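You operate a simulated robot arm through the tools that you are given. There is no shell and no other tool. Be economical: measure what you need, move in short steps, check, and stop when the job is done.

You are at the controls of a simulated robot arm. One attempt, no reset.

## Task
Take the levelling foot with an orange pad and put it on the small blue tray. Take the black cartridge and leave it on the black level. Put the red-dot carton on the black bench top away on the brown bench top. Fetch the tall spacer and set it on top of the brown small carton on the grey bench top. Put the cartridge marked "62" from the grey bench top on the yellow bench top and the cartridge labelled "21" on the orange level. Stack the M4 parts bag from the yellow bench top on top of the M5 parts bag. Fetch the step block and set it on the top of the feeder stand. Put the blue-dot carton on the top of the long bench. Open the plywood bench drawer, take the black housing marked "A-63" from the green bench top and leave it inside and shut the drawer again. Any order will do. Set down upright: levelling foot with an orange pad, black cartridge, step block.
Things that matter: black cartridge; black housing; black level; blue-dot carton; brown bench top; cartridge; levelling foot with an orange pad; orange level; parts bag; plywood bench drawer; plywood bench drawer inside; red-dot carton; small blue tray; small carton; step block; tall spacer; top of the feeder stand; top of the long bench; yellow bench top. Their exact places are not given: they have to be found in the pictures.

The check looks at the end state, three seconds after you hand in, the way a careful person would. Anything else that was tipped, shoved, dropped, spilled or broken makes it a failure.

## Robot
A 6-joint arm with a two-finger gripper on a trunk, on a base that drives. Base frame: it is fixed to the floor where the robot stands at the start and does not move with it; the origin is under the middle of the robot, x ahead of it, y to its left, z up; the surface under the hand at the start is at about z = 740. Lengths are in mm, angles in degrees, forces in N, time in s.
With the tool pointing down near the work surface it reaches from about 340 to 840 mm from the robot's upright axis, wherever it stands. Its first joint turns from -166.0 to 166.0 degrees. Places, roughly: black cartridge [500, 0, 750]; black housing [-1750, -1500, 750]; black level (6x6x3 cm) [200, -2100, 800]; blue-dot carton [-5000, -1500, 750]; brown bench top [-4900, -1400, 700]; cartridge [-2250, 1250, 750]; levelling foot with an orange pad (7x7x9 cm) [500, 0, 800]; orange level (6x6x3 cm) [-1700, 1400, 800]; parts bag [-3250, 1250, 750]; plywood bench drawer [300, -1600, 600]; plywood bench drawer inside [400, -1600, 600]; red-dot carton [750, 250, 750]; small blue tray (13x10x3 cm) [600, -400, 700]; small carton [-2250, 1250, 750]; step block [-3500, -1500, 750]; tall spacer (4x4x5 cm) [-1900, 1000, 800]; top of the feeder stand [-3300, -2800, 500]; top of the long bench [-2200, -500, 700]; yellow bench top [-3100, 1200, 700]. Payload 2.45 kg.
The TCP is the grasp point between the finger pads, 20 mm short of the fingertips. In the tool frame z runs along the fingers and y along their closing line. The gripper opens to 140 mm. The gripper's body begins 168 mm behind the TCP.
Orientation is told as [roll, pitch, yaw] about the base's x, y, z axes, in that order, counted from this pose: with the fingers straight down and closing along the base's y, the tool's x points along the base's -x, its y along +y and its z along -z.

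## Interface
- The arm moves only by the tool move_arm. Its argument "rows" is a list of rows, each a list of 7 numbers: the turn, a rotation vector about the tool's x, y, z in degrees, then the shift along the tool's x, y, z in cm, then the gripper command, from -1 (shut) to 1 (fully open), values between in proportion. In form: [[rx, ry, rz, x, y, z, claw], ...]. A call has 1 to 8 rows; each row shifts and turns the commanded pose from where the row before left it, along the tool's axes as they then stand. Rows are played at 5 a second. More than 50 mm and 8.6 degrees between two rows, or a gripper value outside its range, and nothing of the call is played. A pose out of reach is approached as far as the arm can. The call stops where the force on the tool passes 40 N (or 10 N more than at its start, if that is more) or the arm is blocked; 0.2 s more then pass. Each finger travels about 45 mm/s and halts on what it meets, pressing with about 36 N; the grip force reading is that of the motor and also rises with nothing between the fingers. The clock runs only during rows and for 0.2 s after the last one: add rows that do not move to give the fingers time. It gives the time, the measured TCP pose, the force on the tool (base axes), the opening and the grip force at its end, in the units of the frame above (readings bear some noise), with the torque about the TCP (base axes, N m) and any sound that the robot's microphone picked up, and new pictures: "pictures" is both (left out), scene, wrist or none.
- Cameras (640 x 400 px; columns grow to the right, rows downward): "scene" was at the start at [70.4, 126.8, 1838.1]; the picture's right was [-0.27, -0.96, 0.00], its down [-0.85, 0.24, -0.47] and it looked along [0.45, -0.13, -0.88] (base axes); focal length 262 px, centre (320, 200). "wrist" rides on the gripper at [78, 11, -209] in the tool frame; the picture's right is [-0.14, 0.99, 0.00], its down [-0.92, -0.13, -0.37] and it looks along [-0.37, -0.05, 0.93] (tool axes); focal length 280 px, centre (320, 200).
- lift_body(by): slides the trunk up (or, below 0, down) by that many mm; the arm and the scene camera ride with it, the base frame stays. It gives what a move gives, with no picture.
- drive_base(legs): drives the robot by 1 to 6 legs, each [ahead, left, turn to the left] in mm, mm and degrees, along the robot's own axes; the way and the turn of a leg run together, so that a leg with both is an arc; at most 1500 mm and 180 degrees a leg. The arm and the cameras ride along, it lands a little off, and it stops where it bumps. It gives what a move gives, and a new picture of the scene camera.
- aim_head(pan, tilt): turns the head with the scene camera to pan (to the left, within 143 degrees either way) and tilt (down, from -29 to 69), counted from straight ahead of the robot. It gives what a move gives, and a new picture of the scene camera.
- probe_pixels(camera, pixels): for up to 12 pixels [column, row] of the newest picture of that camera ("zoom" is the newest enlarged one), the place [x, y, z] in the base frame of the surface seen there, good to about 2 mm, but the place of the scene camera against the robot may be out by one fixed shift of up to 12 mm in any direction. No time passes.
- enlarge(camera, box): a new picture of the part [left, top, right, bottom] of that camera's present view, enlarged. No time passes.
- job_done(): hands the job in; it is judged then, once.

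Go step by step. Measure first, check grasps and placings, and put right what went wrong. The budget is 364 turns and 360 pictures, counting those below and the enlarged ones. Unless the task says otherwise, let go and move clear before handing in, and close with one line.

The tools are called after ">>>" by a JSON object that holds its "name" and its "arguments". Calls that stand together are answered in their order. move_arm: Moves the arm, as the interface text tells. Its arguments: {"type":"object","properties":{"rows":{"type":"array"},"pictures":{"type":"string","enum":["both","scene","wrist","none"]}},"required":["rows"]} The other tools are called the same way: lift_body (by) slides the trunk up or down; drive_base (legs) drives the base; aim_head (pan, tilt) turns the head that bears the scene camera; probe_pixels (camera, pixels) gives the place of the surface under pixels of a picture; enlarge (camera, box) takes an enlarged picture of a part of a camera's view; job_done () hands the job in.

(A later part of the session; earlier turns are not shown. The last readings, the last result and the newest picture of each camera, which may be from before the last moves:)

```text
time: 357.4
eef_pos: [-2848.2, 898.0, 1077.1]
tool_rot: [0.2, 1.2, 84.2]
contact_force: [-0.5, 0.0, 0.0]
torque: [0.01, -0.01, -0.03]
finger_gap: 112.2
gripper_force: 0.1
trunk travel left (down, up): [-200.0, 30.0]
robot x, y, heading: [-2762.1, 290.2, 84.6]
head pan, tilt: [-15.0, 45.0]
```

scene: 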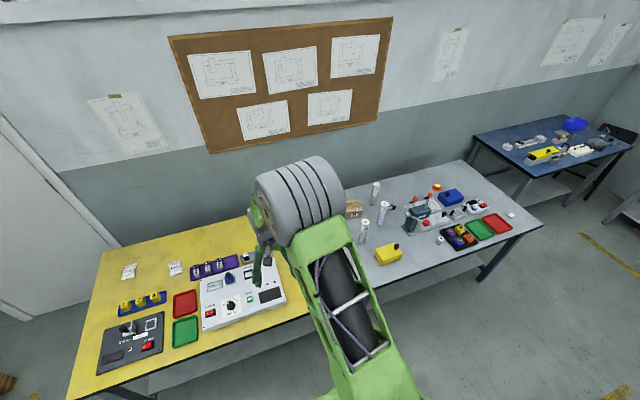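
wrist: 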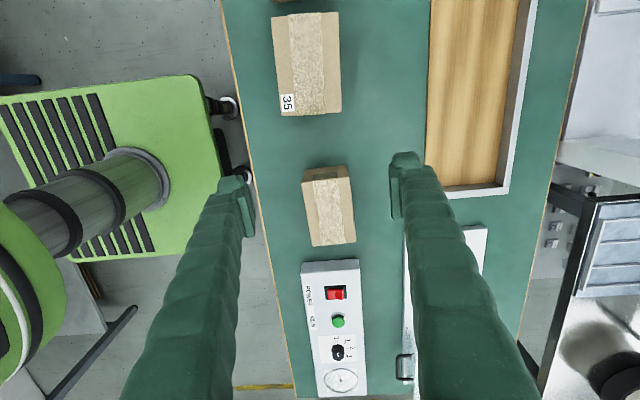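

>>> {"name": "enlarge", "arguments": {"camera": "scene", "box": [340, 165, 530, 285]}}

>>> {"name": "enlarge", "arguments": {"camera": "scene", "box": [100, 240, 300, 360]}}

>>> {"name": "probe_pixels", "arguments": {"camera": "scene", "pixels": [[375, 193], [384, 213], [364, 233], [353, 207], [440, 238], [437, 186], [129, 270], [175, 267], [388, 253], [270, 262], [335, 300], [480, 275]]}}

```text
3.33 times, centred on (435, 225) of scene
```

zoom: 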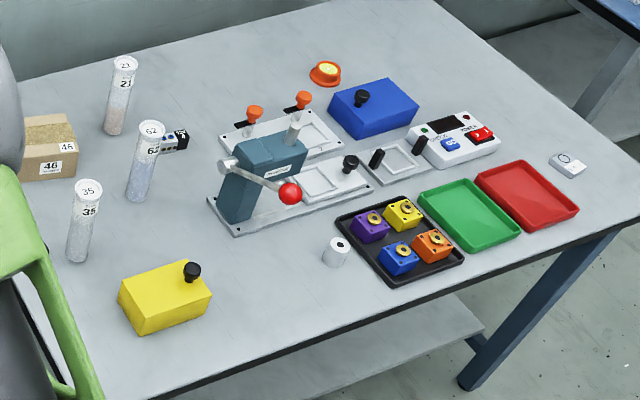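

```text
3.20 times, centred on (200, 300) of scene
```

zoom: 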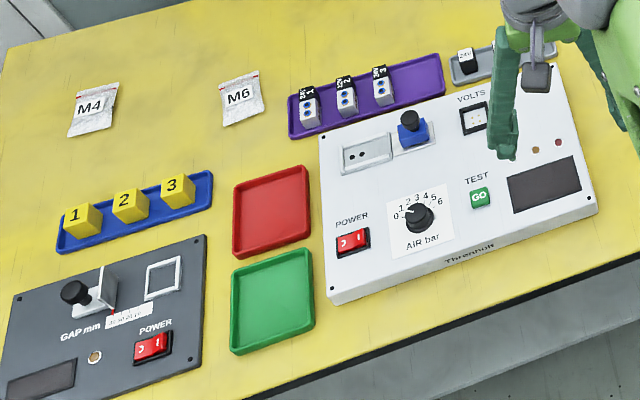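

```text
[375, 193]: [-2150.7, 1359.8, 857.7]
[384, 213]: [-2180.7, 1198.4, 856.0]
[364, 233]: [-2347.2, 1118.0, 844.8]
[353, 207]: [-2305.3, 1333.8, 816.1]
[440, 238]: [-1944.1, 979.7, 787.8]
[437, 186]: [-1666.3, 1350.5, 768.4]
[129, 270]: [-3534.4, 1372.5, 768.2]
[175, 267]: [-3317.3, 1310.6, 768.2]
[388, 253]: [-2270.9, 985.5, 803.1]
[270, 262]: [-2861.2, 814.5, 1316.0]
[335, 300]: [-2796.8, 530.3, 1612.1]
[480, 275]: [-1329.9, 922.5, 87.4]
```

Found: cartridges "21" (−2150,1360), "62" (−2181,1198), spacer (−1944,980), carton "46" (−2305,1334), orange level (−1666,1350), M4 bag (−3534,1372). Driving up to the grey bench.

>>> {"name": "drive_base", "arguments": {"legs": [[0, 0, 5.4], [0, -530, 0], [170, 0, 0]]}}

>>> {"name": "move_arm", "arguments": {"rows": [[0, 0, -2, 0, 0, 0, 0.6]], "pictures": "wrist"}}

```text
time: 364.1
eef_pos: [-2373.5, 1054.0, 1076.1]
tool_rot: [0.2, 1.3, 89.2]
contact_force: [-0.1, 0.7, 0.3]
torque: [-0.06, -0.02, -0.02]
finger_gap: 111.7
gripper_force: 0.0
trunk travel left (down, up): [-200.0, 30.0]
robot x, y, heading: [-2231.4, 455.4, 89.4]
head pan, tilt: [-15.0, 45.0]
```

scene: 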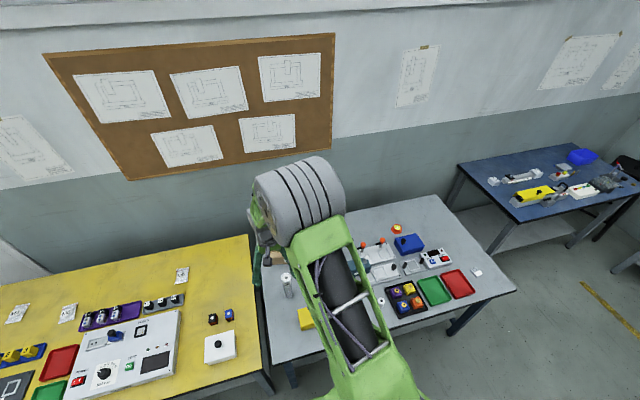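

```text
time: 364.5
eef_pos: [-2373.1, 1054.6, 1076.9]
tool_rot: [0.2, 1.2, 91.2]
contact_force: [0.0, -0.4, -0.3]
torque: [-0.02, -0.03, 0.02]
finger_gap: 112.1
gripper_force: 0.0
trunk travel left (down, up): [-200.0, 30.0]
robot x, y, heading: [-2232.2, 451.4, 89.2]
head pan, tilt: [-15.0, 45.0]
```

wrist: 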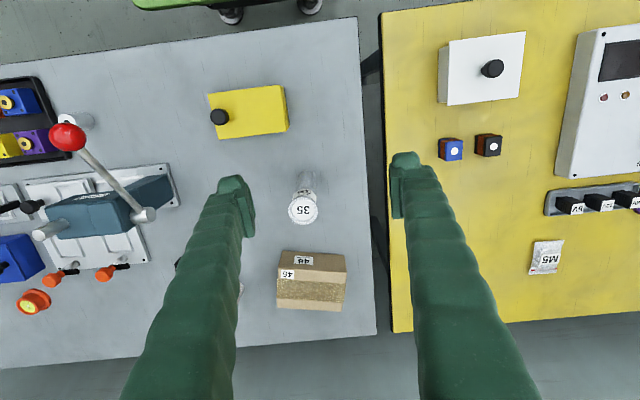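

M5 bag seen at (545,257) on the yellow bench. Moving over cartridge "62".

>>> {"name": "move_arm", "arguments": {"rows": [[0, -1.2, 0, -2.5, -3.9, 0, 0.6], [0, 0, 0, -2.5, -3.9, 0, 0.6], [0, 0, 0, -2.5, -3.9, 0, 0.6], [0, 0, 0, -2.5, -3.9, 0, 0.6], [0, 0, 0, -2.5, -3.8, 0, 0.6]], "pictures": "wrist"}}

>>> {"name": "enlarge", "arguments": {"camera": "wrist", "box": [220, 80, 420, 280]}}

```text
time: 365.7
eef_pos: [-2181.3, 1183.1, 1073.2]
tool_rot: [0.3, 0.0, 91.2]
contact_force: [0.4, 0.7, -0.7]
torque: [-0.01, 0.05, 0.0]
finger_gap: 111.7
gripper_force: 0.1
trunk travel left (down, up): [-200.0, 30.0]
robot x, y, heading: [-2231.9, 452.7, 89.5]
head pan, tilt: [-15.0, 45.0]
```

wrist: 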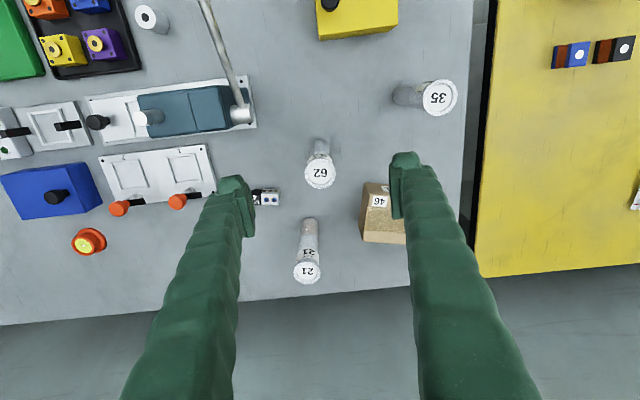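

```text
2.00 times, centred on (320, 180) of wrist
```

zoom: 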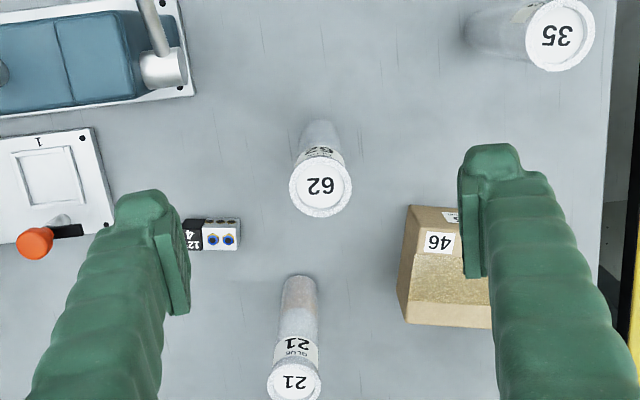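

>>> {"name": "probe_pixels", "arguments": {"camera": "zoom", "pixels": [[321, 186], [292, 186], [350, 186], [321, 212], [321, 162], [320, 135], [294, 382], [297, 285], [208, 235], [430, 260]]}}

```text
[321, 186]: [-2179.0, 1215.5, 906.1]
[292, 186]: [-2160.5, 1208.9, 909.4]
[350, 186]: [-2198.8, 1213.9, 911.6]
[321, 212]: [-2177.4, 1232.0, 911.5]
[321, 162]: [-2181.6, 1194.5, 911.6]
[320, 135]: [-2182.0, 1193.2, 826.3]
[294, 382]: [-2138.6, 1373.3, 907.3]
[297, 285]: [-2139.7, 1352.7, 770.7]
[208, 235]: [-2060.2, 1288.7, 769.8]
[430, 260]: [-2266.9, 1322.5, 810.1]
```

"62" axis ≈ (−2179.5,1213), top 911. Descending to z≈840 and gripping.

>>> {"name": "move_arm", "arguments": {"rows": [[0, 0, 0, -3, -0.2, 0, 0.5], [0, 0, 0, 0, 0, 5, 0.3], [0, 0, 0, 0, 0, 5, 0.3], [0, 0, 0, 0, 0, 5, 0.3], [0, 0, 0, 0, 0, 5, 0.3], [0, 0, 0, 0, 0, 3.3, 0.3]], "pictures": "wrist"}}

>>> {"name": "move_arm", "arguments": {"rows": [[0, 0, 0, 0, 0, 0, -0.2], [0, 0, 0, 0, 0, 0, -1], [0, 0, 0, 0, 0, 0, -1], [0, 0, 0, 0, 0, 0, -1], [0, 0, 0, 0, 0, 0, -1]], "pictures": "wrist"}}

```text
time: 367.1
eef_pos: [-2182.4, 1215.4, 842.2]
tool_rot: [0.1, 0.0, 91.1]
contact_force: [-0.7, -0.1, 0.0]
torque: [-0.03, 0.0, -0.01]
finger_gap: 90.9
gripper_force: 0.0
trunk travel left (down, up): [-200.0, 30.0]
robot x, y, heading: [-2231.9, 454.3, 89.4]
head pan, tilt: [-15.0, 45.0]
```

wrist: 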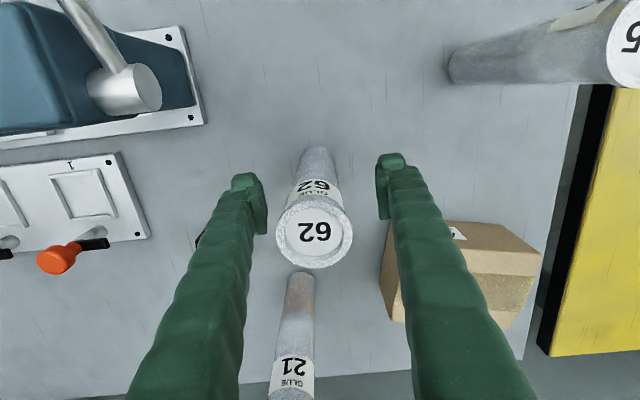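

```text
time: 368.3
eef_pos: [-2182.5, 1214.5, 841.7]
tool_rot: [0.1, 0.0, 91.2]
contact_force: [-0.1, -0.1, 0.9]
torque: [0.06, -0.01, 0.01]
finger_gap: 37.4
gripper_force: 36.0
trunk travel left (down, up): [-200.0, 30.0]
robot x, y, heading: [-2233.5, 453.7, 89.0]
head pan, tilt: [-15.0, 45.0]
```

wrist: 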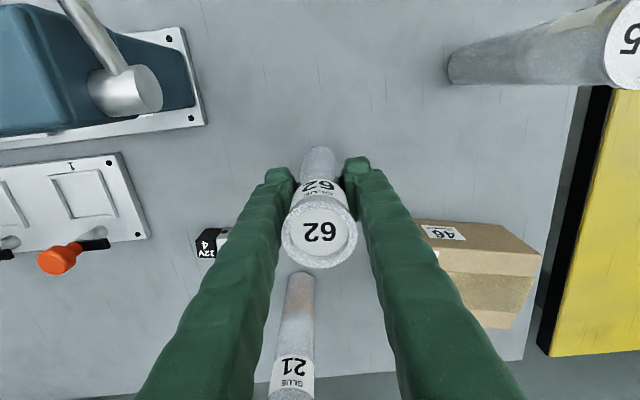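

Gripped. Lifting and driving left to the yellow bench.

>>> {"name": "move_arm", "arguments": {"rows": [[0, 0, 0, 0, 0, -5, -1], [0, 0, 0, 0, 0, -5, -1], [0, 0, 0, 0, 0, -5, -1], [0, 0, 0, 0, 0, -5, -1], [0, 0, 0, 2.5, 0, -3, -1], [0, 0, 0, 4, 0, 0, -1]], "pictures": "none"}}

>>> {"name": "drive_base", "arguments": {"legs": [[0, 560, 0]]}}

>>> {"name": "move_arm", "arguments": {"rows": [[0, 0, 0, 0, 0, 0, -1]], "pictures": "wrist"}}

>>> {"name": "probe_pixels", "arguments": {"camera": "wrist", "pixels": [[240, 200], [420, 200], [430, 120], [240, 130], [420, 260], [500, 200], [500, 270], [230, 280]]}}

```text
time: 369.7
eef_pos: [-2178.1, 1148.0, 1072.3]
tool_rot: [0.2, -0.1, 91.3]
contact_force: [-0.6, -0.8, -1.0]
torque: [0.05, 0.03, -0.05]
finger_gap: 37.4
gripper_force: 36.1
trunk travel left (down, up): [-200.0, 30.0]
robot x, y, heading: [-2231.9, 457.2, 89.3]
head pan, tilt: [-15.0, 45.0]
```

```text
time: 375.0
eef_pos: [-2740.1, 1150.8, 1071.2]
tool_rot: [0.3, 0.0, 92.1]
contact_force: [0.2, 0.1, -0.8]
torque: [-0.01, -0.02, 0.03]
finger_gap: 37.1
gripper_force: 36.2
trunk travel left (down, up): [-200.0, 30.0]
robot x, y, heading: [-2781.6, 456.3, 90.1]
head pan, tilt: [-15.0, 45.0]
```

scene: 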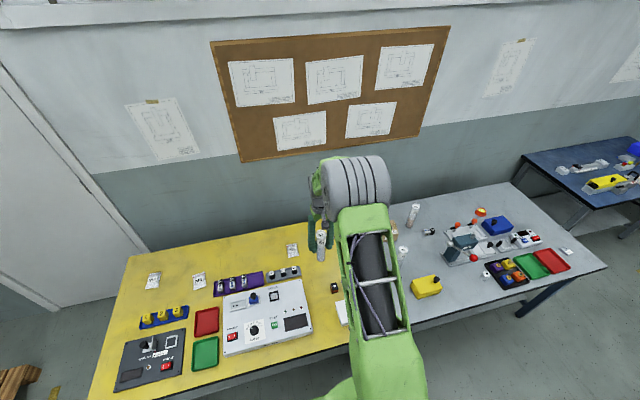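

```text
time: 375.4
eef_pos: [-2740.6, 1151.1, 1071.5]
tool_rot: [0.2, 0.0, 92.1]
contact_force: [0.4, -0.2, -1.9]
torque: [-0.02, 0.01, 0.0]
finger_gap: 37.2
gripper_force: 35.9
trunk travel left (down, up): [-200.0, 30.0]
robot x, y, heading: [-2779.3, 456.6, 90.2]
head pan, tilt: [-15.0, 45.0]
```

wrist: 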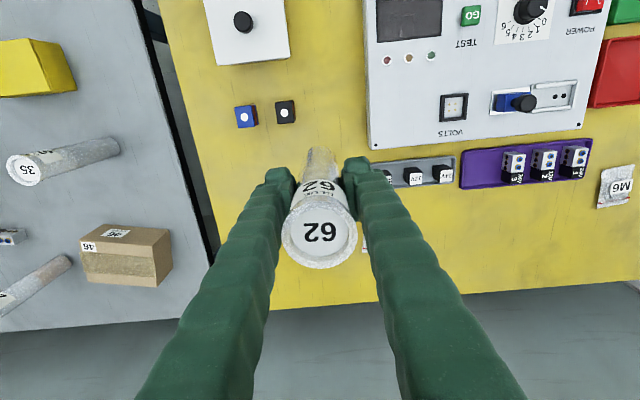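

```text
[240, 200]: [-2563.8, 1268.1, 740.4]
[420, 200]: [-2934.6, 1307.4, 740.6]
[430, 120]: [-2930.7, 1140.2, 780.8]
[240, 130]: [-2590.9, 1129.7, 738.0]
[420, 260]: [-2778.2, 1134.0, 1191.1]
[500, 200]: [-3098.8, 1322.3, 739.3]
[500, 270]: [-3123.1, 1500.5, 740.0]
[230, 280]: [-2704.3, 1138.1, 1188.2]
```

Free spot at about (−2655,1215) on yellow. Moving and lowering.

>>> {"name": "move_arm", "arguments": {"rows": [[0, 0, 0, -2.2, -2.9, 0, -1], [0, 0, 0, -2.2, -2.9, 0, -1], [0, 0, 0, -2.2, -2.9, 3, -1], [0, 0, 0, 0, 0, 5, -1], [0, 0, 0, 0, 0, 5, -1], [0, 0, 0, 0, 0, 5, -1], [0, 0, 0, 0, 0, 4, -1]], "pictures": "wrist"}}

>>> {"name": "enlarge", "arguments": {"camera": "wrist", "box": [230, 100, 410, 280]}}

```text
time: 377.0
eef_pos: [-2657.5, 1218.6, 850.5]
tool_rot: [0.2, 0.0, 92.1]
contact_force: [-0.3, 0.6, -0.9]
torque: [-0.03, 0.02, 0.01]
finger_gap: 37.3
gripper_force: 35.9
trunk travel left (down, up): [-200.0, 30.0]
robot x, y, heading: [-2778.9, 458.8, 90.3]
head pan, tilt: [-15.0, 45.0]
```

wrist: 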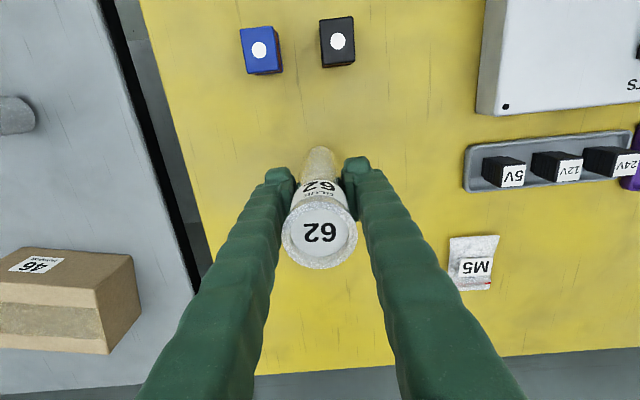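

```text
2.22 times, centred on (320, 190) of wrist
```

zoom: 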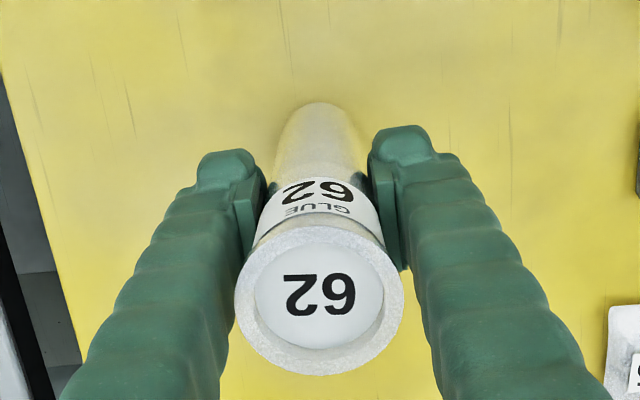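

Lowering the last ~8 mm and checking contact.

>>> {"name": "move_arm", "arguments": {"rows": [[0, 0, 0, 0, 0, 0.6, -1], [0, 0, 0, 0, 0, 0.2, -1], [0, 0, 0, 0, 0, 0, -1]], "pictures": "none"}}

>>> {"name": "move_arm", "arguments": {"rows": [[0, 0, 0, 0, 0, 0.15, -1], [0, 0, 0, 0, 0, 0, -1]], "pictures": "none"}}

```text
time: 377.8
eef_pos: [-2656.7, 1217.4, 843.3]
tool_rot: [0.2, 0.1, 92.1]
contact_force: [-0.4, 0.3, -1.6]
torque: [0.02, -0.03, -0.01]
finger_gap: 37.0
gripper_force: 36.3
trunk travel left (down, up): [-200.0, 30.0]
robot x, y, heading: [-2784.7, 456.1, 90.6]
head pan, tilt: [-15.0, 45.0]
```

```text
time: 378.4
eef_pos: [-2655.8, 1219.7, 841.3]
tool_rot: [0.1, -0.1, 92.1]
contact_force: [-0.4, -0.8, 4.9]
torque: [-0.13, -0.13, 0.01]
finger_gap: 37.1
gripper_force: 36.0
trunk travel left (down, up): [-200.0, 30.0]
robot x, y, heading: [-2782.9, 459.0, 90.5]
head pan, tilt: [-15.0, 45.0]
```

Touching (+5 N). Release and rise.

>>> {"name": "move_arm", "arguments": {"rows": [[0, 0, 0, 0, 0, 0.05, -0.8], [0, 0, 0, 0, 0, 0, -0.3], [0, 0, 0, 0, 0, 0, 0], [0, 0, 0, 0, 0, 0, 0], [0, 0, 0, 0, 0, -5, 0], [0, 0, 0, 0, 0, -5, 0], [0, 0, 0, 0, 0, -5, 0.3], [0, 0, 0, 0, 0, -5, 0.3]], "pictures": "wrist"}}

```text
time: 380.2
eef_pos: [-2653.7, 1218.6, 1039.8]
tool_rot: [0.1, 0.0, 92.1]
contact_force: [0.3, 0.6, -0.7]
torque: [0.05, 0.01, -0.02]
finger_gap: 91.1
gripper_force: 0.1
trunk travel left (down, up): [-200.0, 30.0]
robot x, y, heading: [-2781.1, 459.7, 90.2]
head pan, tilt: [-15.0, 45.0]
```

wrist: 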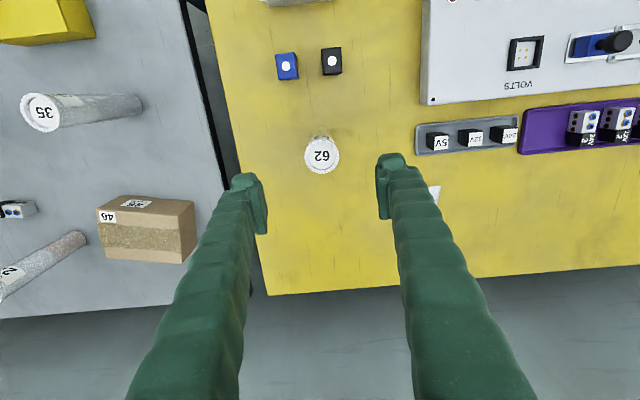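

"62" stands on yellow. Looking at the M5 bag now.

>>> {"name": "move_arm", "arguments": {"rows": [[0, 0, 0, 0, 4.5, 0, 0.3], [0, 0, 0, 0, 4.5, 0, 0.3], [0, 0, 0, 0, 4.5, 0, 0.3]], "pictures": "wrist"}}

>>> {"name": "enlarge", "arguments": {"camera": "wrist", "box": [250, 140, 390, 240]}}

>>> {"name": "aim_head", "arguments": {"pan": 40, "tilt": 55}}

```text
time: 381.0
eef_pos: [-2792.3, 1215.3, 1043.2]
tool_rot: [0.2, 0.0, 92.1]
contact_force: [-0.9, 1.5, -0.1]
torque: [0.02, -0.08, -0.02]
finger_gap: 91.1
gripper_force: 0.1
trunk travel left (down, up): [-200.0, 30.0]
robot x, y, heading: [-2782.5, 455.6, 90.4]
head pan, tilt: [-15.0, 45.0]
```

wrist: 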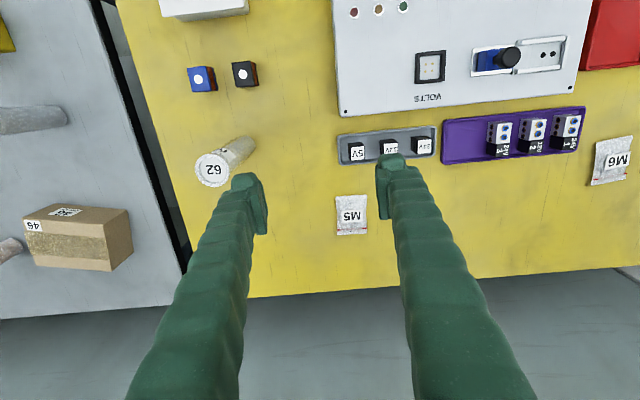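

```text
4.00 times, centred on (320, 190) of wrist
```

zoom: 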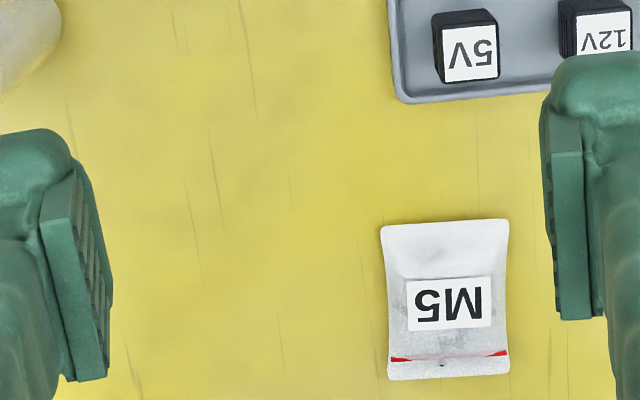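

```text
time: 382.2
eef_pos: [-2791.4, 1214.7, 1043.1]
tool_rot: [0.1, 0.0, 92.1]
contact_force: [-0.7, 0.2, -0.1]
torque: [0.02, 0.0, -0.01]
finger_gap: 90.8
gripper_force: 0.1
trunk travel left (down, up): [-200.0, 30.0]
robot x, y, heading: [-2777.9, 452.8, 90.3]
head pan, tilt: [40.0, 55.0]
```

scene: 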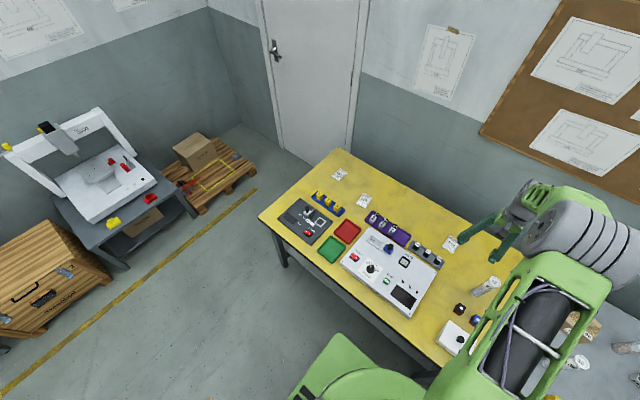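

>>> {"name": "probe_pixels", "arguments": {"camera": "zoom", "pixels": [[385, 230], [505, 225], [508, 370], [392, 375], [448, 270], [448, 335], [448, 300]]}}

>>> {"name": "probe_pixels", "arguments": {"camera": "scene", "pixels": [[340, 175], [364, 200], [450, 243], [258, 220], [345, 320], [300, 275], [440, 375], [285, 185]]}}

>>> {"name": "enlarge", "arguments": {"camera": "scene", "box": [320, 160, 400, 220]}}

```text
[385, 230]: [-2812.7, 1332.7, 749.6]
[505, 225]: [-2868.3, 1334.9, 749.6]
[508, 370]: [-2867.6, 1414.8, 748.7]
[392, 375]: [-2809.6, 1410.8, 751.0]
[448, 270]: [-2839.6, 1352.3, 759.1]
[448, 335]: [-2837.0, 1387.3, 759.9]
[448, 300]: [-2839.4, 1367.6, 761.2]
```

```text
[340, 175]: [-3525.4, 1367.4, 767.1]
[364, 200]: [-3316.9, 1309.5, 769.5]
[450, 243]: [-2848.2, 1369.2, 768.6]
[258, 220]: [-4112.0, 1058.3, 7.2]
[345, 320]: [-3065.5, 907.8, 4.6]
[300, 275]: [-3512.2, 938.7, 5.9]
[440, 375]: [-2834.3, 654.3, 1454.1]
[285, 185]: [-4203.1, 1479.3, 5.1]
```

```text
6.67 times, centred on (360, 190) of scene
```

zoom: 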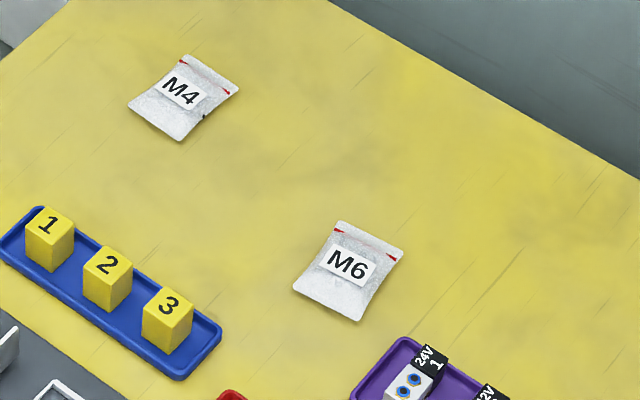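

M5 bag: centre (−2839,1372), 58×82 mm, top ≈761. M4 should be near (−3517,1366). Driving there.

>>> {"name": "drive_base", "arguments": {"legs": [[0, 725, 0], [75, 0, 0]]}}

>>> {"name": "move_arm", "arguments": {"rows": [[0, 0, 0, -2.5, 0, 0, 0.3]], "pictures": "wrist"}}

>>> {"name": "enlarge", "arguments": {"camera": "wrist", "box": [230, 110, 410, 230]}}

```text
time: 389.7
eef_pos: [-3509.5, 1287.9, 1042.2]
tool_rot: [0.2, 0.0, 91.3]
contact_force: [-0.7, 0.5, -0.1]
torque: [-0.06, 0.04, 0.0]
finger_gap: 90.8
gripper_force: 0.0
trunk travel left (down, up): [-200.0, 30.0]
robot x, y, heading: [-3511.1, 532.7, 89.5]
head pan, tilt: [40.0, 55.0]
```

scene: 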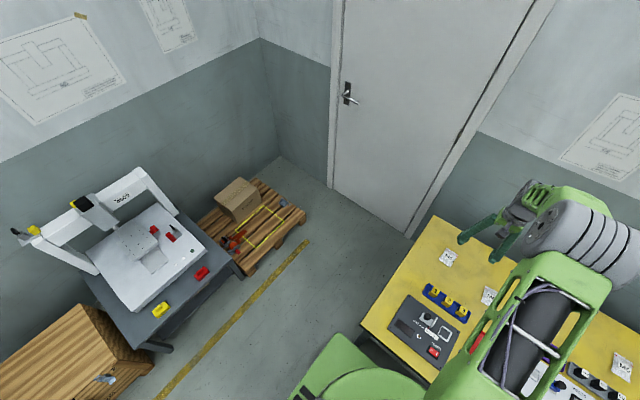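

```text
time: 390.1
eef_pos: [-3512.4, 1313.3, 1041.5]
tool_rot: [0.2, 0.0, 91.3]
contact_force: [0.4, 0.4, -0.1]
torque: [-0.06, -0.03, -0.02]
finger_gap: 91.3
gripper_force: 0.1
trunk travel left (down, up): [-200.0, 30.0]
robot x, y, heading: [-3509.8, 529.7, 89.6]
head pan, tilt: [40.0, 55.0]
```

wrist: 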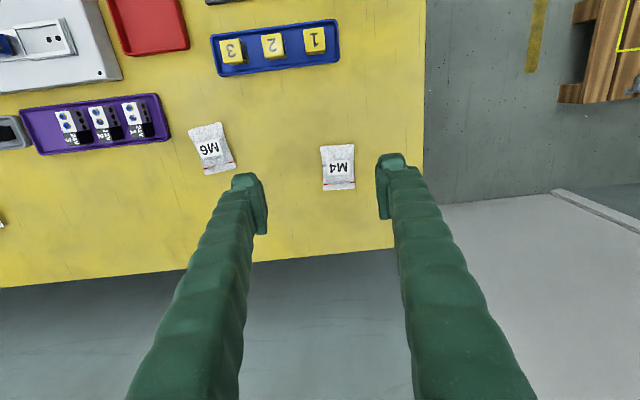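

```text
3.33 times, centred on (320, 170) of wrist
```

zoom: 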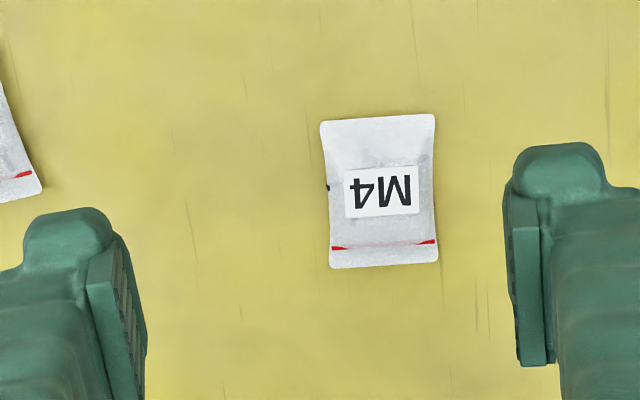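

>>> {"name": "probe_pixels", "arguments": {"camera": "zoom", "pixels": [[323, 127], [432, 118], [436, 258], [333, 264], [380, 190], [329, 190], [432, 190]]}}

```text
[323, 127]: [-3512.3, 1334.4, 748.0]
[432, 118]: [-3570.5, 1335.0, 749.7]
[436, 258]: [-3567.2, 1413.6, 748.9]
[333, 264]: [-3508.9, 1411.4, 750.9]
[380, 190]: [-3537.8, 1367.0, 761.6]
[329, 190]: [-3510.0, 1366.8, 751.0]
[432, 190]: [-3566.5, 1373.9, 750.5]
```

M4 bag centre (−3539,1373). Nudging the base 35 mm closer, then moving over.

>>> {"name": "drive_base", "arguments": {"legs": [[35, 27, 0]]}}

>>> {"name": "move_arm", "arguments": {"rows": [[0, 0, 3.8, -2.3, 0, 4, 0.3], [0, 0, 0, 0, 0, 5, 0.3], [0, 0, 0, 0, 0, 5, 0.3], [0, 0, 0, 0, 0, 5, 0.3], [0, 0, 0, 0, 0, 4, 0.3]], "pictures": "wrist"}}

>>> {"name": "enlarge", "arguments": {"camera": "wrist", "box": [230, 110, 410, 250]}}

```text
time: 391.0
eef_pos: [-3538.8, 1348.1, 1042.6]
tool_rot: [0.2, 0.1, 91.3]
contact_force: [-1.0, 1.1, -0.9]
torque: [-0.05, -0.07, -0.01]
finger_gap: 91.0
gripper_force: 0.0
trunk travel left (down, up): [-200.0, 30.0]
robot x, y, heading: [-3541.0, 561.8, 89.3]
head pan, tilt: [40.0, 55.0]
```

scene: 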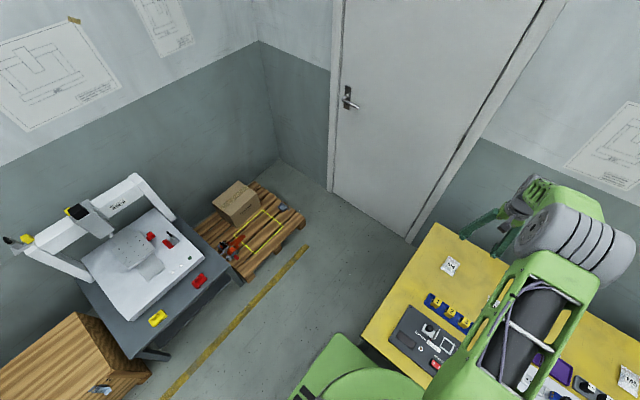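

```text
time: 392.2
eef_pos: [-3540.5, 1368.5, 812.6]
tool_rot: [0.2, 0.0, 87.6]
contact_force: [0.3, -0.4, -0.1]
torque: [-0.01, 0.01, 0.02]
finger_gap: 91.1
gripper_force: 0.1
trunk travel left (down, up): [-200.0, 30.0]
robot x, y, heading: [-3539.0, 564.5, 89.5]
head pan, tilt: [40.0, 55.0]
```

wrist: 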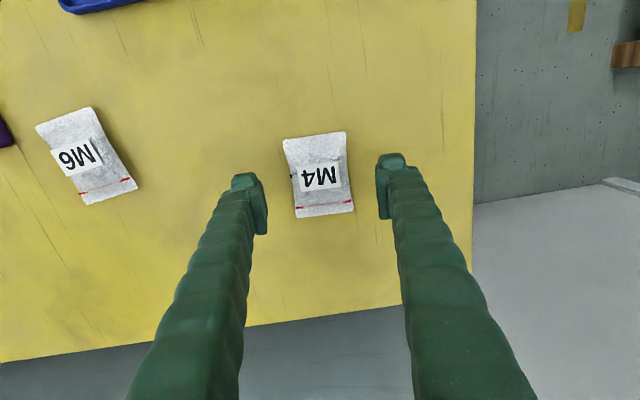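

```text
2.86 times, centred on (320, 180) of wrist
```

zoom: 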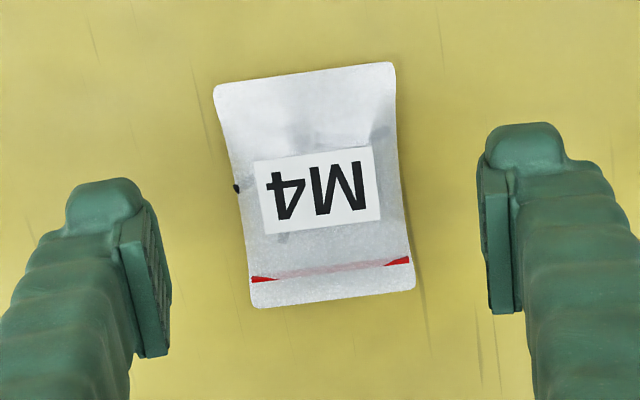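

Aligned. Down to z≈763 and close.

>>> {"name": "move_arm", "arguments": {"rows": [[0, 0, 0, -0.2, 0, 3, 0.2], [0, 0, 0, 0, 0, 2, 0.1], [0, 0, 0, 0, 0, 0, -0.1], [0, 0, 0, 0, 0, 0, -1], [0, 0, 0, 0, 0, 0, -1], [0, 0, 0, 0, 0, 0, -1]], "pictures": "wrist"}}

```text
time: 393.6
eef_pos: [-3539.5, 1372.0, 762.7]
tool_rot: [0.2, 0.1, 87.4]
contact_force: [-0.3, -0.1, -0.5]
torque: [-0.03, -0.01, -0.03]
finger_gap: 56.5
gripper_force: 35.9
trunk travel left (down, up): [-200.0, 30.0]
robot x, y, heading: [-3539.2, 564.4, 89.4]
head pan, tilt: [40.0, 55.0]
```

wrist: 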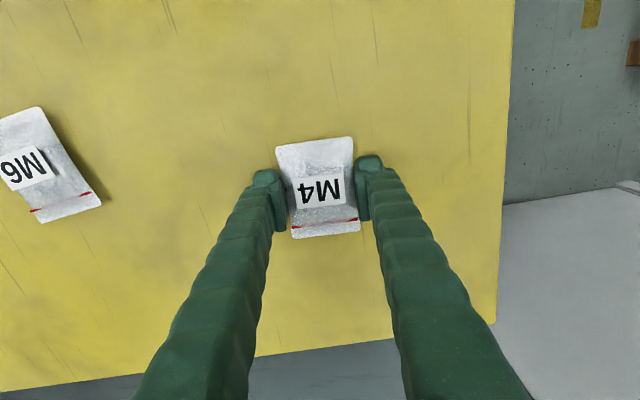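

Gripped (56.5). Lifting and checking.

>>> {"name": "move_arm", "arguments": {"rows": [[0, 0, 0, 0, 0, -2, -1], [0, 0, 0, 0, 0, -5, -1], [0, 0, 0, 0, 0, -5, -1], [0, 0, 0, 0, 0, -5, -1], [0, 0, 0, 0, 0, -5, -1], [0, 0, 0, 2, 0, -4, -1]], "pictures": "wrist"}}

>>> {"name": "enlarge", "arguments": {"camera": "wrist", "box": [250, 110, 390, 250]}}

```text
time: 395.0
eef_pos: [-3538.3, 1349.4, 1025.9]
tool_rot: [0.2, 0.0, 87.6]
contact_force: [0.5, -0.6, 0.2]
torque: [0.04, 0.02, 0.0]
finger_gap: 56.3
gripper_force: 36.4
trunk travel left (down, up): [-200.0, 30.0]
robot x, y, heading: [-3536.9, 565.8, 89.5]
head pan, tilt: [40.0, 55.0]
```

wrist: 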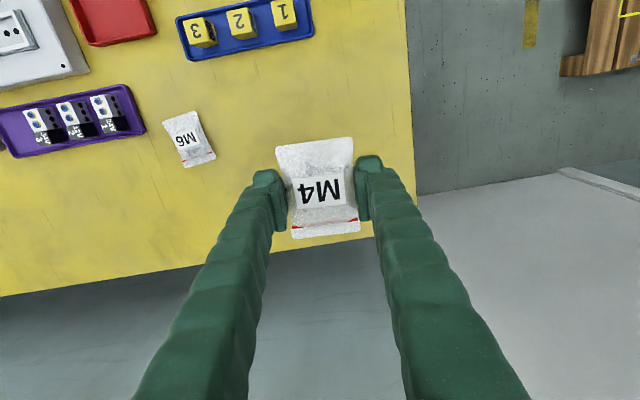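

```text
2.86 times, centred on (320, 180) of wrist
```

zoom: 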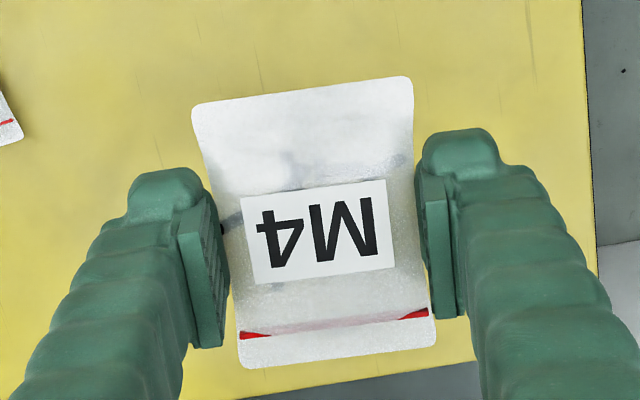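

>>> {"name": "drive_base", "arguments": {"legs": [[-70, 0, 0.5], [0, -699, 0]]}}

>>> {"name": "aim_head", "arguments": {"pan": -45, "tilt": 66}}

>>> {"name": "aim_head", "arguments": {"pan": 45, "tilt": 66}}

```text
time: 402.2
eef_pos: [-2858.1, 1286.5, 1023.5]
tool_rot: [0.3, 0.2, 88.8]
contact_force: [0.7, -0.2, -1.8]
torque: [-0.02, 0.03, -0.01]
finger_gap: 56.2
gripper_force: 36.0
trunk travel left (down, up): [-200.0, 30.0]
robot x, y, heading: [-2839.9, 504.2, 90.8]
head pan, tilt: [40.0, 55.0]
```

scene: 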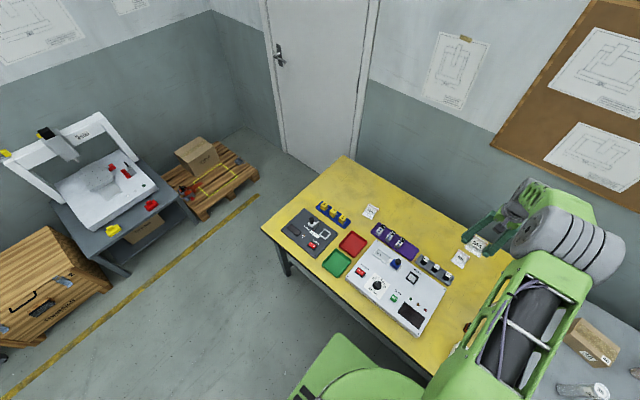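

```text
time: 403.8
eef_pos: [-2859.4, 1285.8, 1023.2]
tool_rot: [0.2, 0.1, 88.9]
contact_force: [0.8, -1.2, -2.1]
torque: [-0.01, 0.0, 0.0]
finger_gap: 56.8
gripper_force: 35.8
trunk travel left (down, up): [-200.0, 30.0]
robot x, y, heading: [-2844.0, 502.0, 91.0]
head pan, tilt: [-45.0, 66.0]
```

scene: 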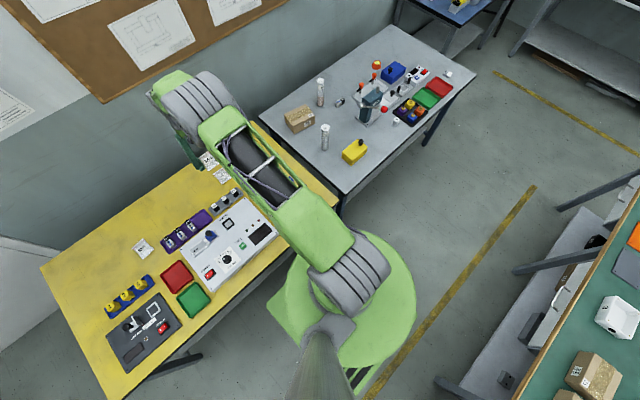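

```text
time: 405.4
eef_pos: [-2858.0, 1286.4, 1023.6]
tool_rot: [0.2, 0.1, 88.8]
contact_force: [0.8, -0.2, -0.7]
torque: [0.02, 0.03, -0.01]
finger_gap: 56.3
gripper_force: 35.9
trunk travel left (down, up): [-200.0, 30.0]
robot x, y, heading: [-2841.7, 499.3, 90.9]
head pan, tilt: [45.0, 66.0]
```

scene: 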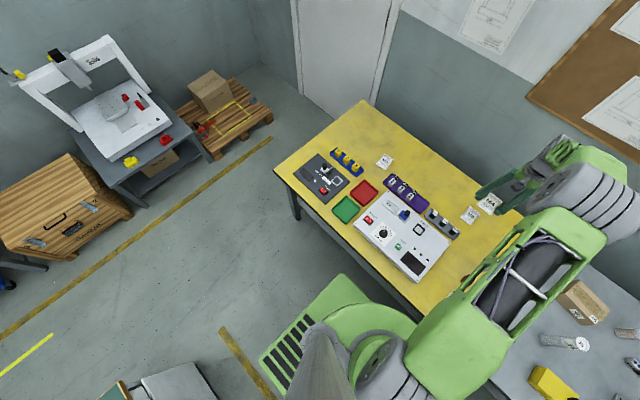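

>>> {"name": "probe_pixels", "arguments": {"camera": "scene", "pixels": [[276, 184], [320, 222], [378, 272], [415, 305], [360, 290], [345, 275], [295, 215]]}}

```text
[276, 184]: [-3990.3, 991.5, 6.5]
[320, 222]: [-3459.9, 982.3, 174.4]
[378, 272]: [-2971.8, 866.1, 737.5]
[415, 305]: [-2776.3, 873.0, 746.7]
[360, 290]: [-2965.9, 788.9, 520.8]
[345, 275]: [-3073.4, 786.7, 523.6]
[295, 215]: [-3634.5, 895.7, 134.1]
```

Bench front edge is y≈866, my base front 789. Forward 62 mm is safe.

>>> {"name": "drive_base", "arguments": {"legs": [[62, 0, 0]]}}

>>> {"name": "move_arm", "arguments": {"rows": [[0, 0, 0, 0, 0, 0, -1]], "pictures": "wrist"}}

>>> {"name": "enlarge", "arguments": {"camera": "wrist", "box": [200, 100, 440, 260]}}

```text
time: 406.4
eef_pos: [-2857.8, 1350.1, 1022.6]
tool_rot: [0.2, 0.1, 88.8]
contact_force: [0.4, -0.2, -2.0]
torque: [-0.04, 0.03, -0.02]
finger_gap: 56.4
gripper_force: 36.0
trunk travel left (down, up): [-200.0, 30.0]
robot x, y, heading: [-2840.3, 564.0, 91.0]
head pan, tilt: [45.0, 66.0]
```

scene: 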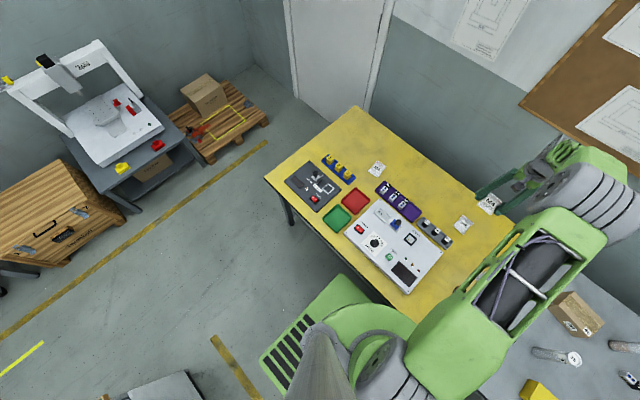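

```text
time: 406.8
eef_pos: [-2860.0, 1349.9, 1023.7]
tool_rot: [0.2, 0.1, 88.8]
contact_force: [0.4, 0.4, -0.5]
torque: [0.0, -0.03, 0.0]
finger_gap: 56.6
gripper_force: 36.6
trunk travel left (down, up): [-200.0, 30.0]
robot x, y, heading: [-2842.8, 561.3, 91.0]
head pan, tilt: [45.0, 66.0]
```

wrist: 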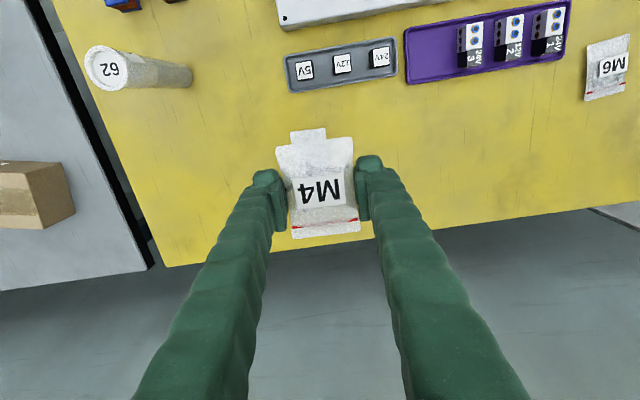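

```text
2.50 times, centred on (320, 180) of wrist
```

zoom: 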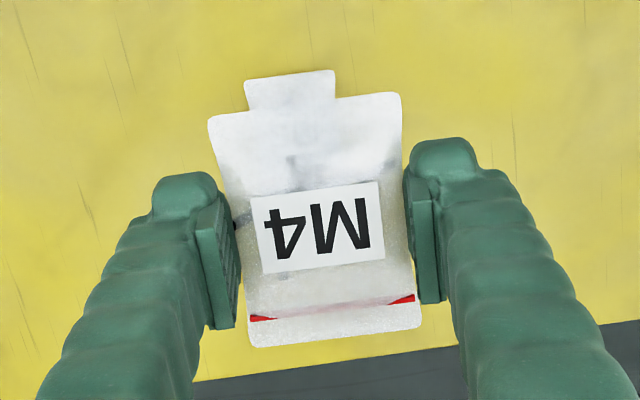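

>>> {"name": "probe_pixels", "arguments": {"camera": "zoom", "pixels": [[250, 88], [330, 76], [290, 85], [218, 125], [395, 105], [310, 200], [255, 335], [415, 320]]}}

```text
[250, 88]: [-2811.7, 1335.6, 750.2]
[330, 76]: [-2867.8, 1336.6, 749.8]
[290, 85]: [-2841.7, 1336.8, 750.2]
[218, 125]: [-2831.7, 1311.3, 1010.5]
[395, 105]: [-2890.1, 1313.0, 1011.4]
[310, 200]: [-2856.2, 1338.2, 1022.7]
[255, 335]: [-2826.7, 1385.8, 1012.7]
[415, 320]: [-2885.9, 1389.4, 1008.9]
```

M5 confirmed at (−2840,1373). Shifting (+19,+23) and lowering to just above.

>>> {"name": "move_arm", "arguments": {"rows": [[0, 0, 1, -2.3, -1.9, 0, -1], [0, 0, 0, 0, 0, 5, -1], [0, 0, 0, 0, 0, 5, -1], [0, 0, 0, 0, 0, 5, -1], [0, 0, 0, 0, 0, 5, -1], [0, 0, 0, 0, 0, 3, -1], [0, 0, 0, 0, 0, 0, -1]], "pictures": "wrist"}}

>>> {"name": "enlarge", "arguments": {"camera": "wrist", "box": [230, 100, 410, 250]}}

```text
time: 408.4
eef_pos: [-2841.0, 1371.4, 794.0]
tool_rot: [0.1, 0.1, 87.8]
contact_force: [0.1, -0.1, -1.1]
torque: [0.0, 0.0, -0.02]
finger_gap: 56.7
gripper_force: 35.3
trunk travel left (down, up): [-200.0, 30.0]
robot x, y, heading: [-2840.9, 561.4, 90.9]
head pan, tilt: [45.0, 66.0]
```

wrist: 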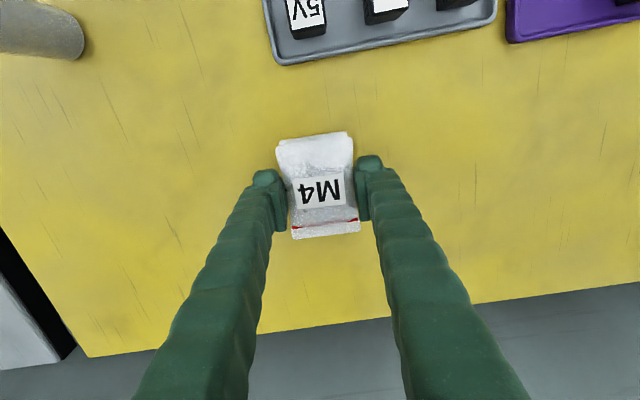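

```text
2.67 times, centred on (320, 175) of wrist
```

zoom: 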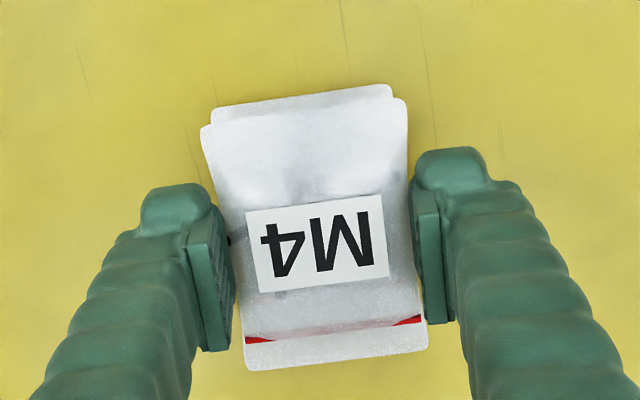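

Stack alignment looks good. Lowering in small steps to contact.

>>> {"name": "move_arm", "arguments": {"rows": [[0, 0, 0, 0, 0, 0.6, -1], [0, 0, 0, 0, 0, 0.2, -1], [0, 0, 0, 0, 0, 0, -1]], "pictures": "none"}}

>>> {"name": "move_arm", "arguments": {"rows": [[0, 0, 0, 0, 0, 0.2, -1], [0, 0, 0, 0, 0, 0, -1]], "pictures": "none"}}

>>> {"name": "move_arm", "arguments": {"rows": [[0, 0, 0, 0, 0, 0.15, -1], [0, 0, 0, 0, 0, 0, -1]], "pictures": "none"}}

```text
time: 409.2
eef_pos: [-2841.4, 1369.9, 786.8]
tool_rot: [0.2, 0.1, 87.8]
contact_force: [0.8, -1.0, 0.4]
torque: [0.01, 0.0, 0.05]
finger_gap: 56.5
gripper_force: 36.1
trunk travel left (down, up): [-200.0, 30.0]
robot x, y, heading: [-2841.4, 563.4, 90.8]
head pan, tilt: [45.0, 66.0]
```

```text
time: 409.8
eef_pos: [-2839.1, 1370.0, 784.4]
tool_rot: [0.3, 0.0, 87.8]
contact_force: [-0.5, 0.3, -1.1]
torque: [0.02, 0.05, 0.01]
finger_gap: 56.5
gripper_force: 35.8
trunk travel left (down, up): [-200.0, 30.0]
robot x, y, heading: [-2846.4, 560.5, 90.9]
head pan, tilt: [45.0, 66.0]
```

```text
time: 410.4
eef_pos: [-2840.6, 1371.3, 781.9]
tool_rot: [0.2, 0.2, 87.9]
contact_force: [0.6, -0.3, 0.5]
torque: [0.02, 0.0, -0.03]
finger_gap: 56.5
gripper_force: 35.7
trunk travel left (down, up): [-200.0, 30.0]
robot x, y, heading: [-2839.1, 559.8, 90.7]
head pan, tilt: [45.0, 66.0]
```

>>> {"name": "move_arm", "arguments": {"rows": [[0, 0, 0, 0, 0, 0.15, -1], [0, 0, 0, 0, 0, 0, -1]], "pictures": "none"}}

>>> {"name": "move_arm", "arguments": {"rows": [[0, 0, 0, 0, 0, 0.15, -1], [0, 0, 0, 0, 0, 0, -1]], "pictures": "wrist"}}

>>> {"name": "enlarge", "arguments": {"camera": "wrist", "box": [230, 100, 410, 250]}}

>>> {"name": "probe_pixels", "arguments": {"camera": "zoom", "pixels": [[300, 190], [320, 240], [210, 135], [400, 105], [255, 362], [420, 345], [320, 300]]}}

```text
time: 411.0
eef_pos: [-2841.4, 1372.4, 781.8]
tool_rot: [0.3, 0.0, 87.8]
contact_force: [0.4, -2.7, 10.1]
torque: [-0.22, -0.06, 0.0]
finger_gap: 56.6
gripper_force: 36.2
trunk travel left (down, up): [-200.0, 30.0]
robot x, y, heading: [-2842.3, 558.5, 90.6]
head pan, tilt: [45.0, 66.0]
```

```text
time: 411.6
eef_pos: [-2839.9, 1372.3, 781.1]
tool_rot: [0.2, -0.2, 87.8]
contact_force: [-1.8, -2.3, 24.1]
torque: [-0.4, 0.01, 0.0]
finger_gap: 56.6
gripper_force: 36.4
trunk travel left (down, up): [-200.0, 30.0]
robot x, y, heading: [-2840.4, 561.2, 90.6]
head pan, tilt: [45.0, 66.0]
```

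wrist: 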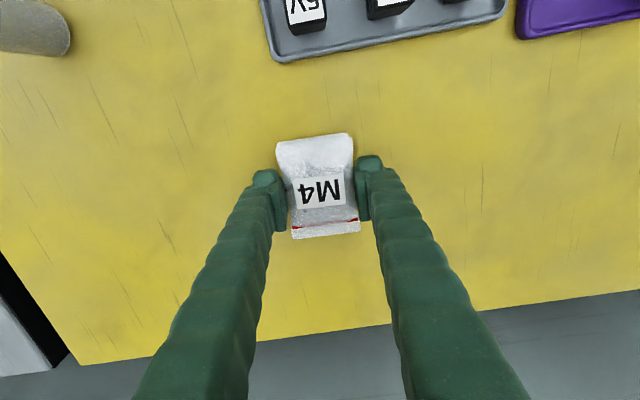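

```text
2.67 times, centred on (320, 175) of wrist
```

zoom: 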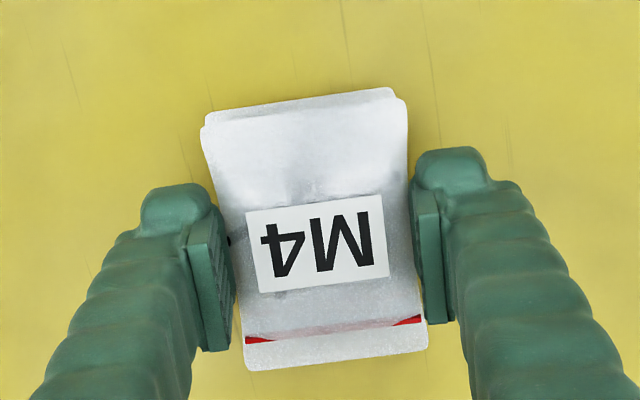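

```text
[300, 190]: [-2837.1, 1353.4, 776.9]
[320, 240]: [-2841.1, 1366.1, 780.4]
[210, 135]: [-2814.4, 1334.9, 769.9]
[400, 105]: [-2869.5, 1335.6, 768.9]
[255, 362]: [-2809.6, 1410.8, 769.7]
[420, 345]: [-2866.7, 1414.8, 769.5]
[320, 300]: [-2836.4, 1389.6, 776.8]
```

In contact (24 N), well stacked. Releasing and rising.

>>> {"name": "move_arm", "arguments": {"rows": [[0, 0, 0, 0, 0, -0.1, -1], [0, 0, 0, 0, 0, 0, -0.5], [0, 0, 0, 0, 0, 0, -0.2], [0, 0, 0, 0, 0, 0, -0.2], [0, 0, 0, 0, 0, -4, -0.2], [0, 0, 0, 0, 0, -5, 0], [0, 0, 0, 0, 0, -5, 0.3], [0, 0, 0, 0, 0, -5, 0.3]], "pictures": "wrist"}}

>>> {"name": "enlarge", "arguments": {"camera": "wrist", "box": [250, 110, 390, 210]}}

```text
time: 413.4
eef_pos: [-2839.0, 1370.5, 969.2]
tool_rot: [0.2, 0.1, 87.9]
contact_force: [0.5, 0.8, -0.3]
torque: [0.03, -0.04, -0.03]
finger_gap: 91.1
gripper_force: 0.1
trunk travel left (down, up): [-200.0, 30.0]
robot x, y, heading: [-2840.2, 567.1, 90.7]
head pan, tilt: [45.0, 66.0]
```

wrist: 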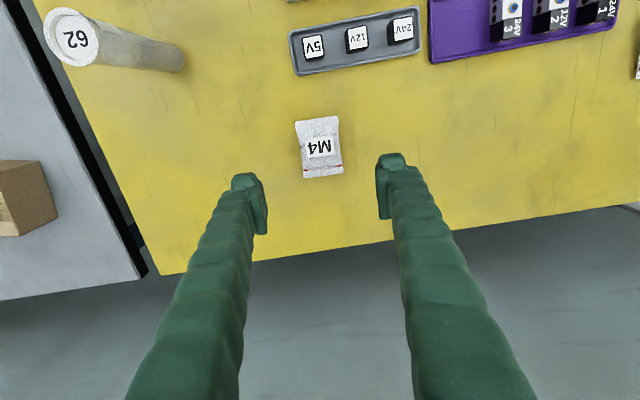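

```text
4.00 times, centred on (320, 160) of wrist
```

zoom: 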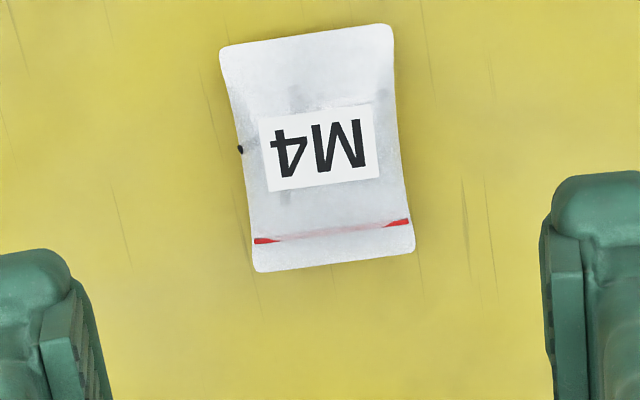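

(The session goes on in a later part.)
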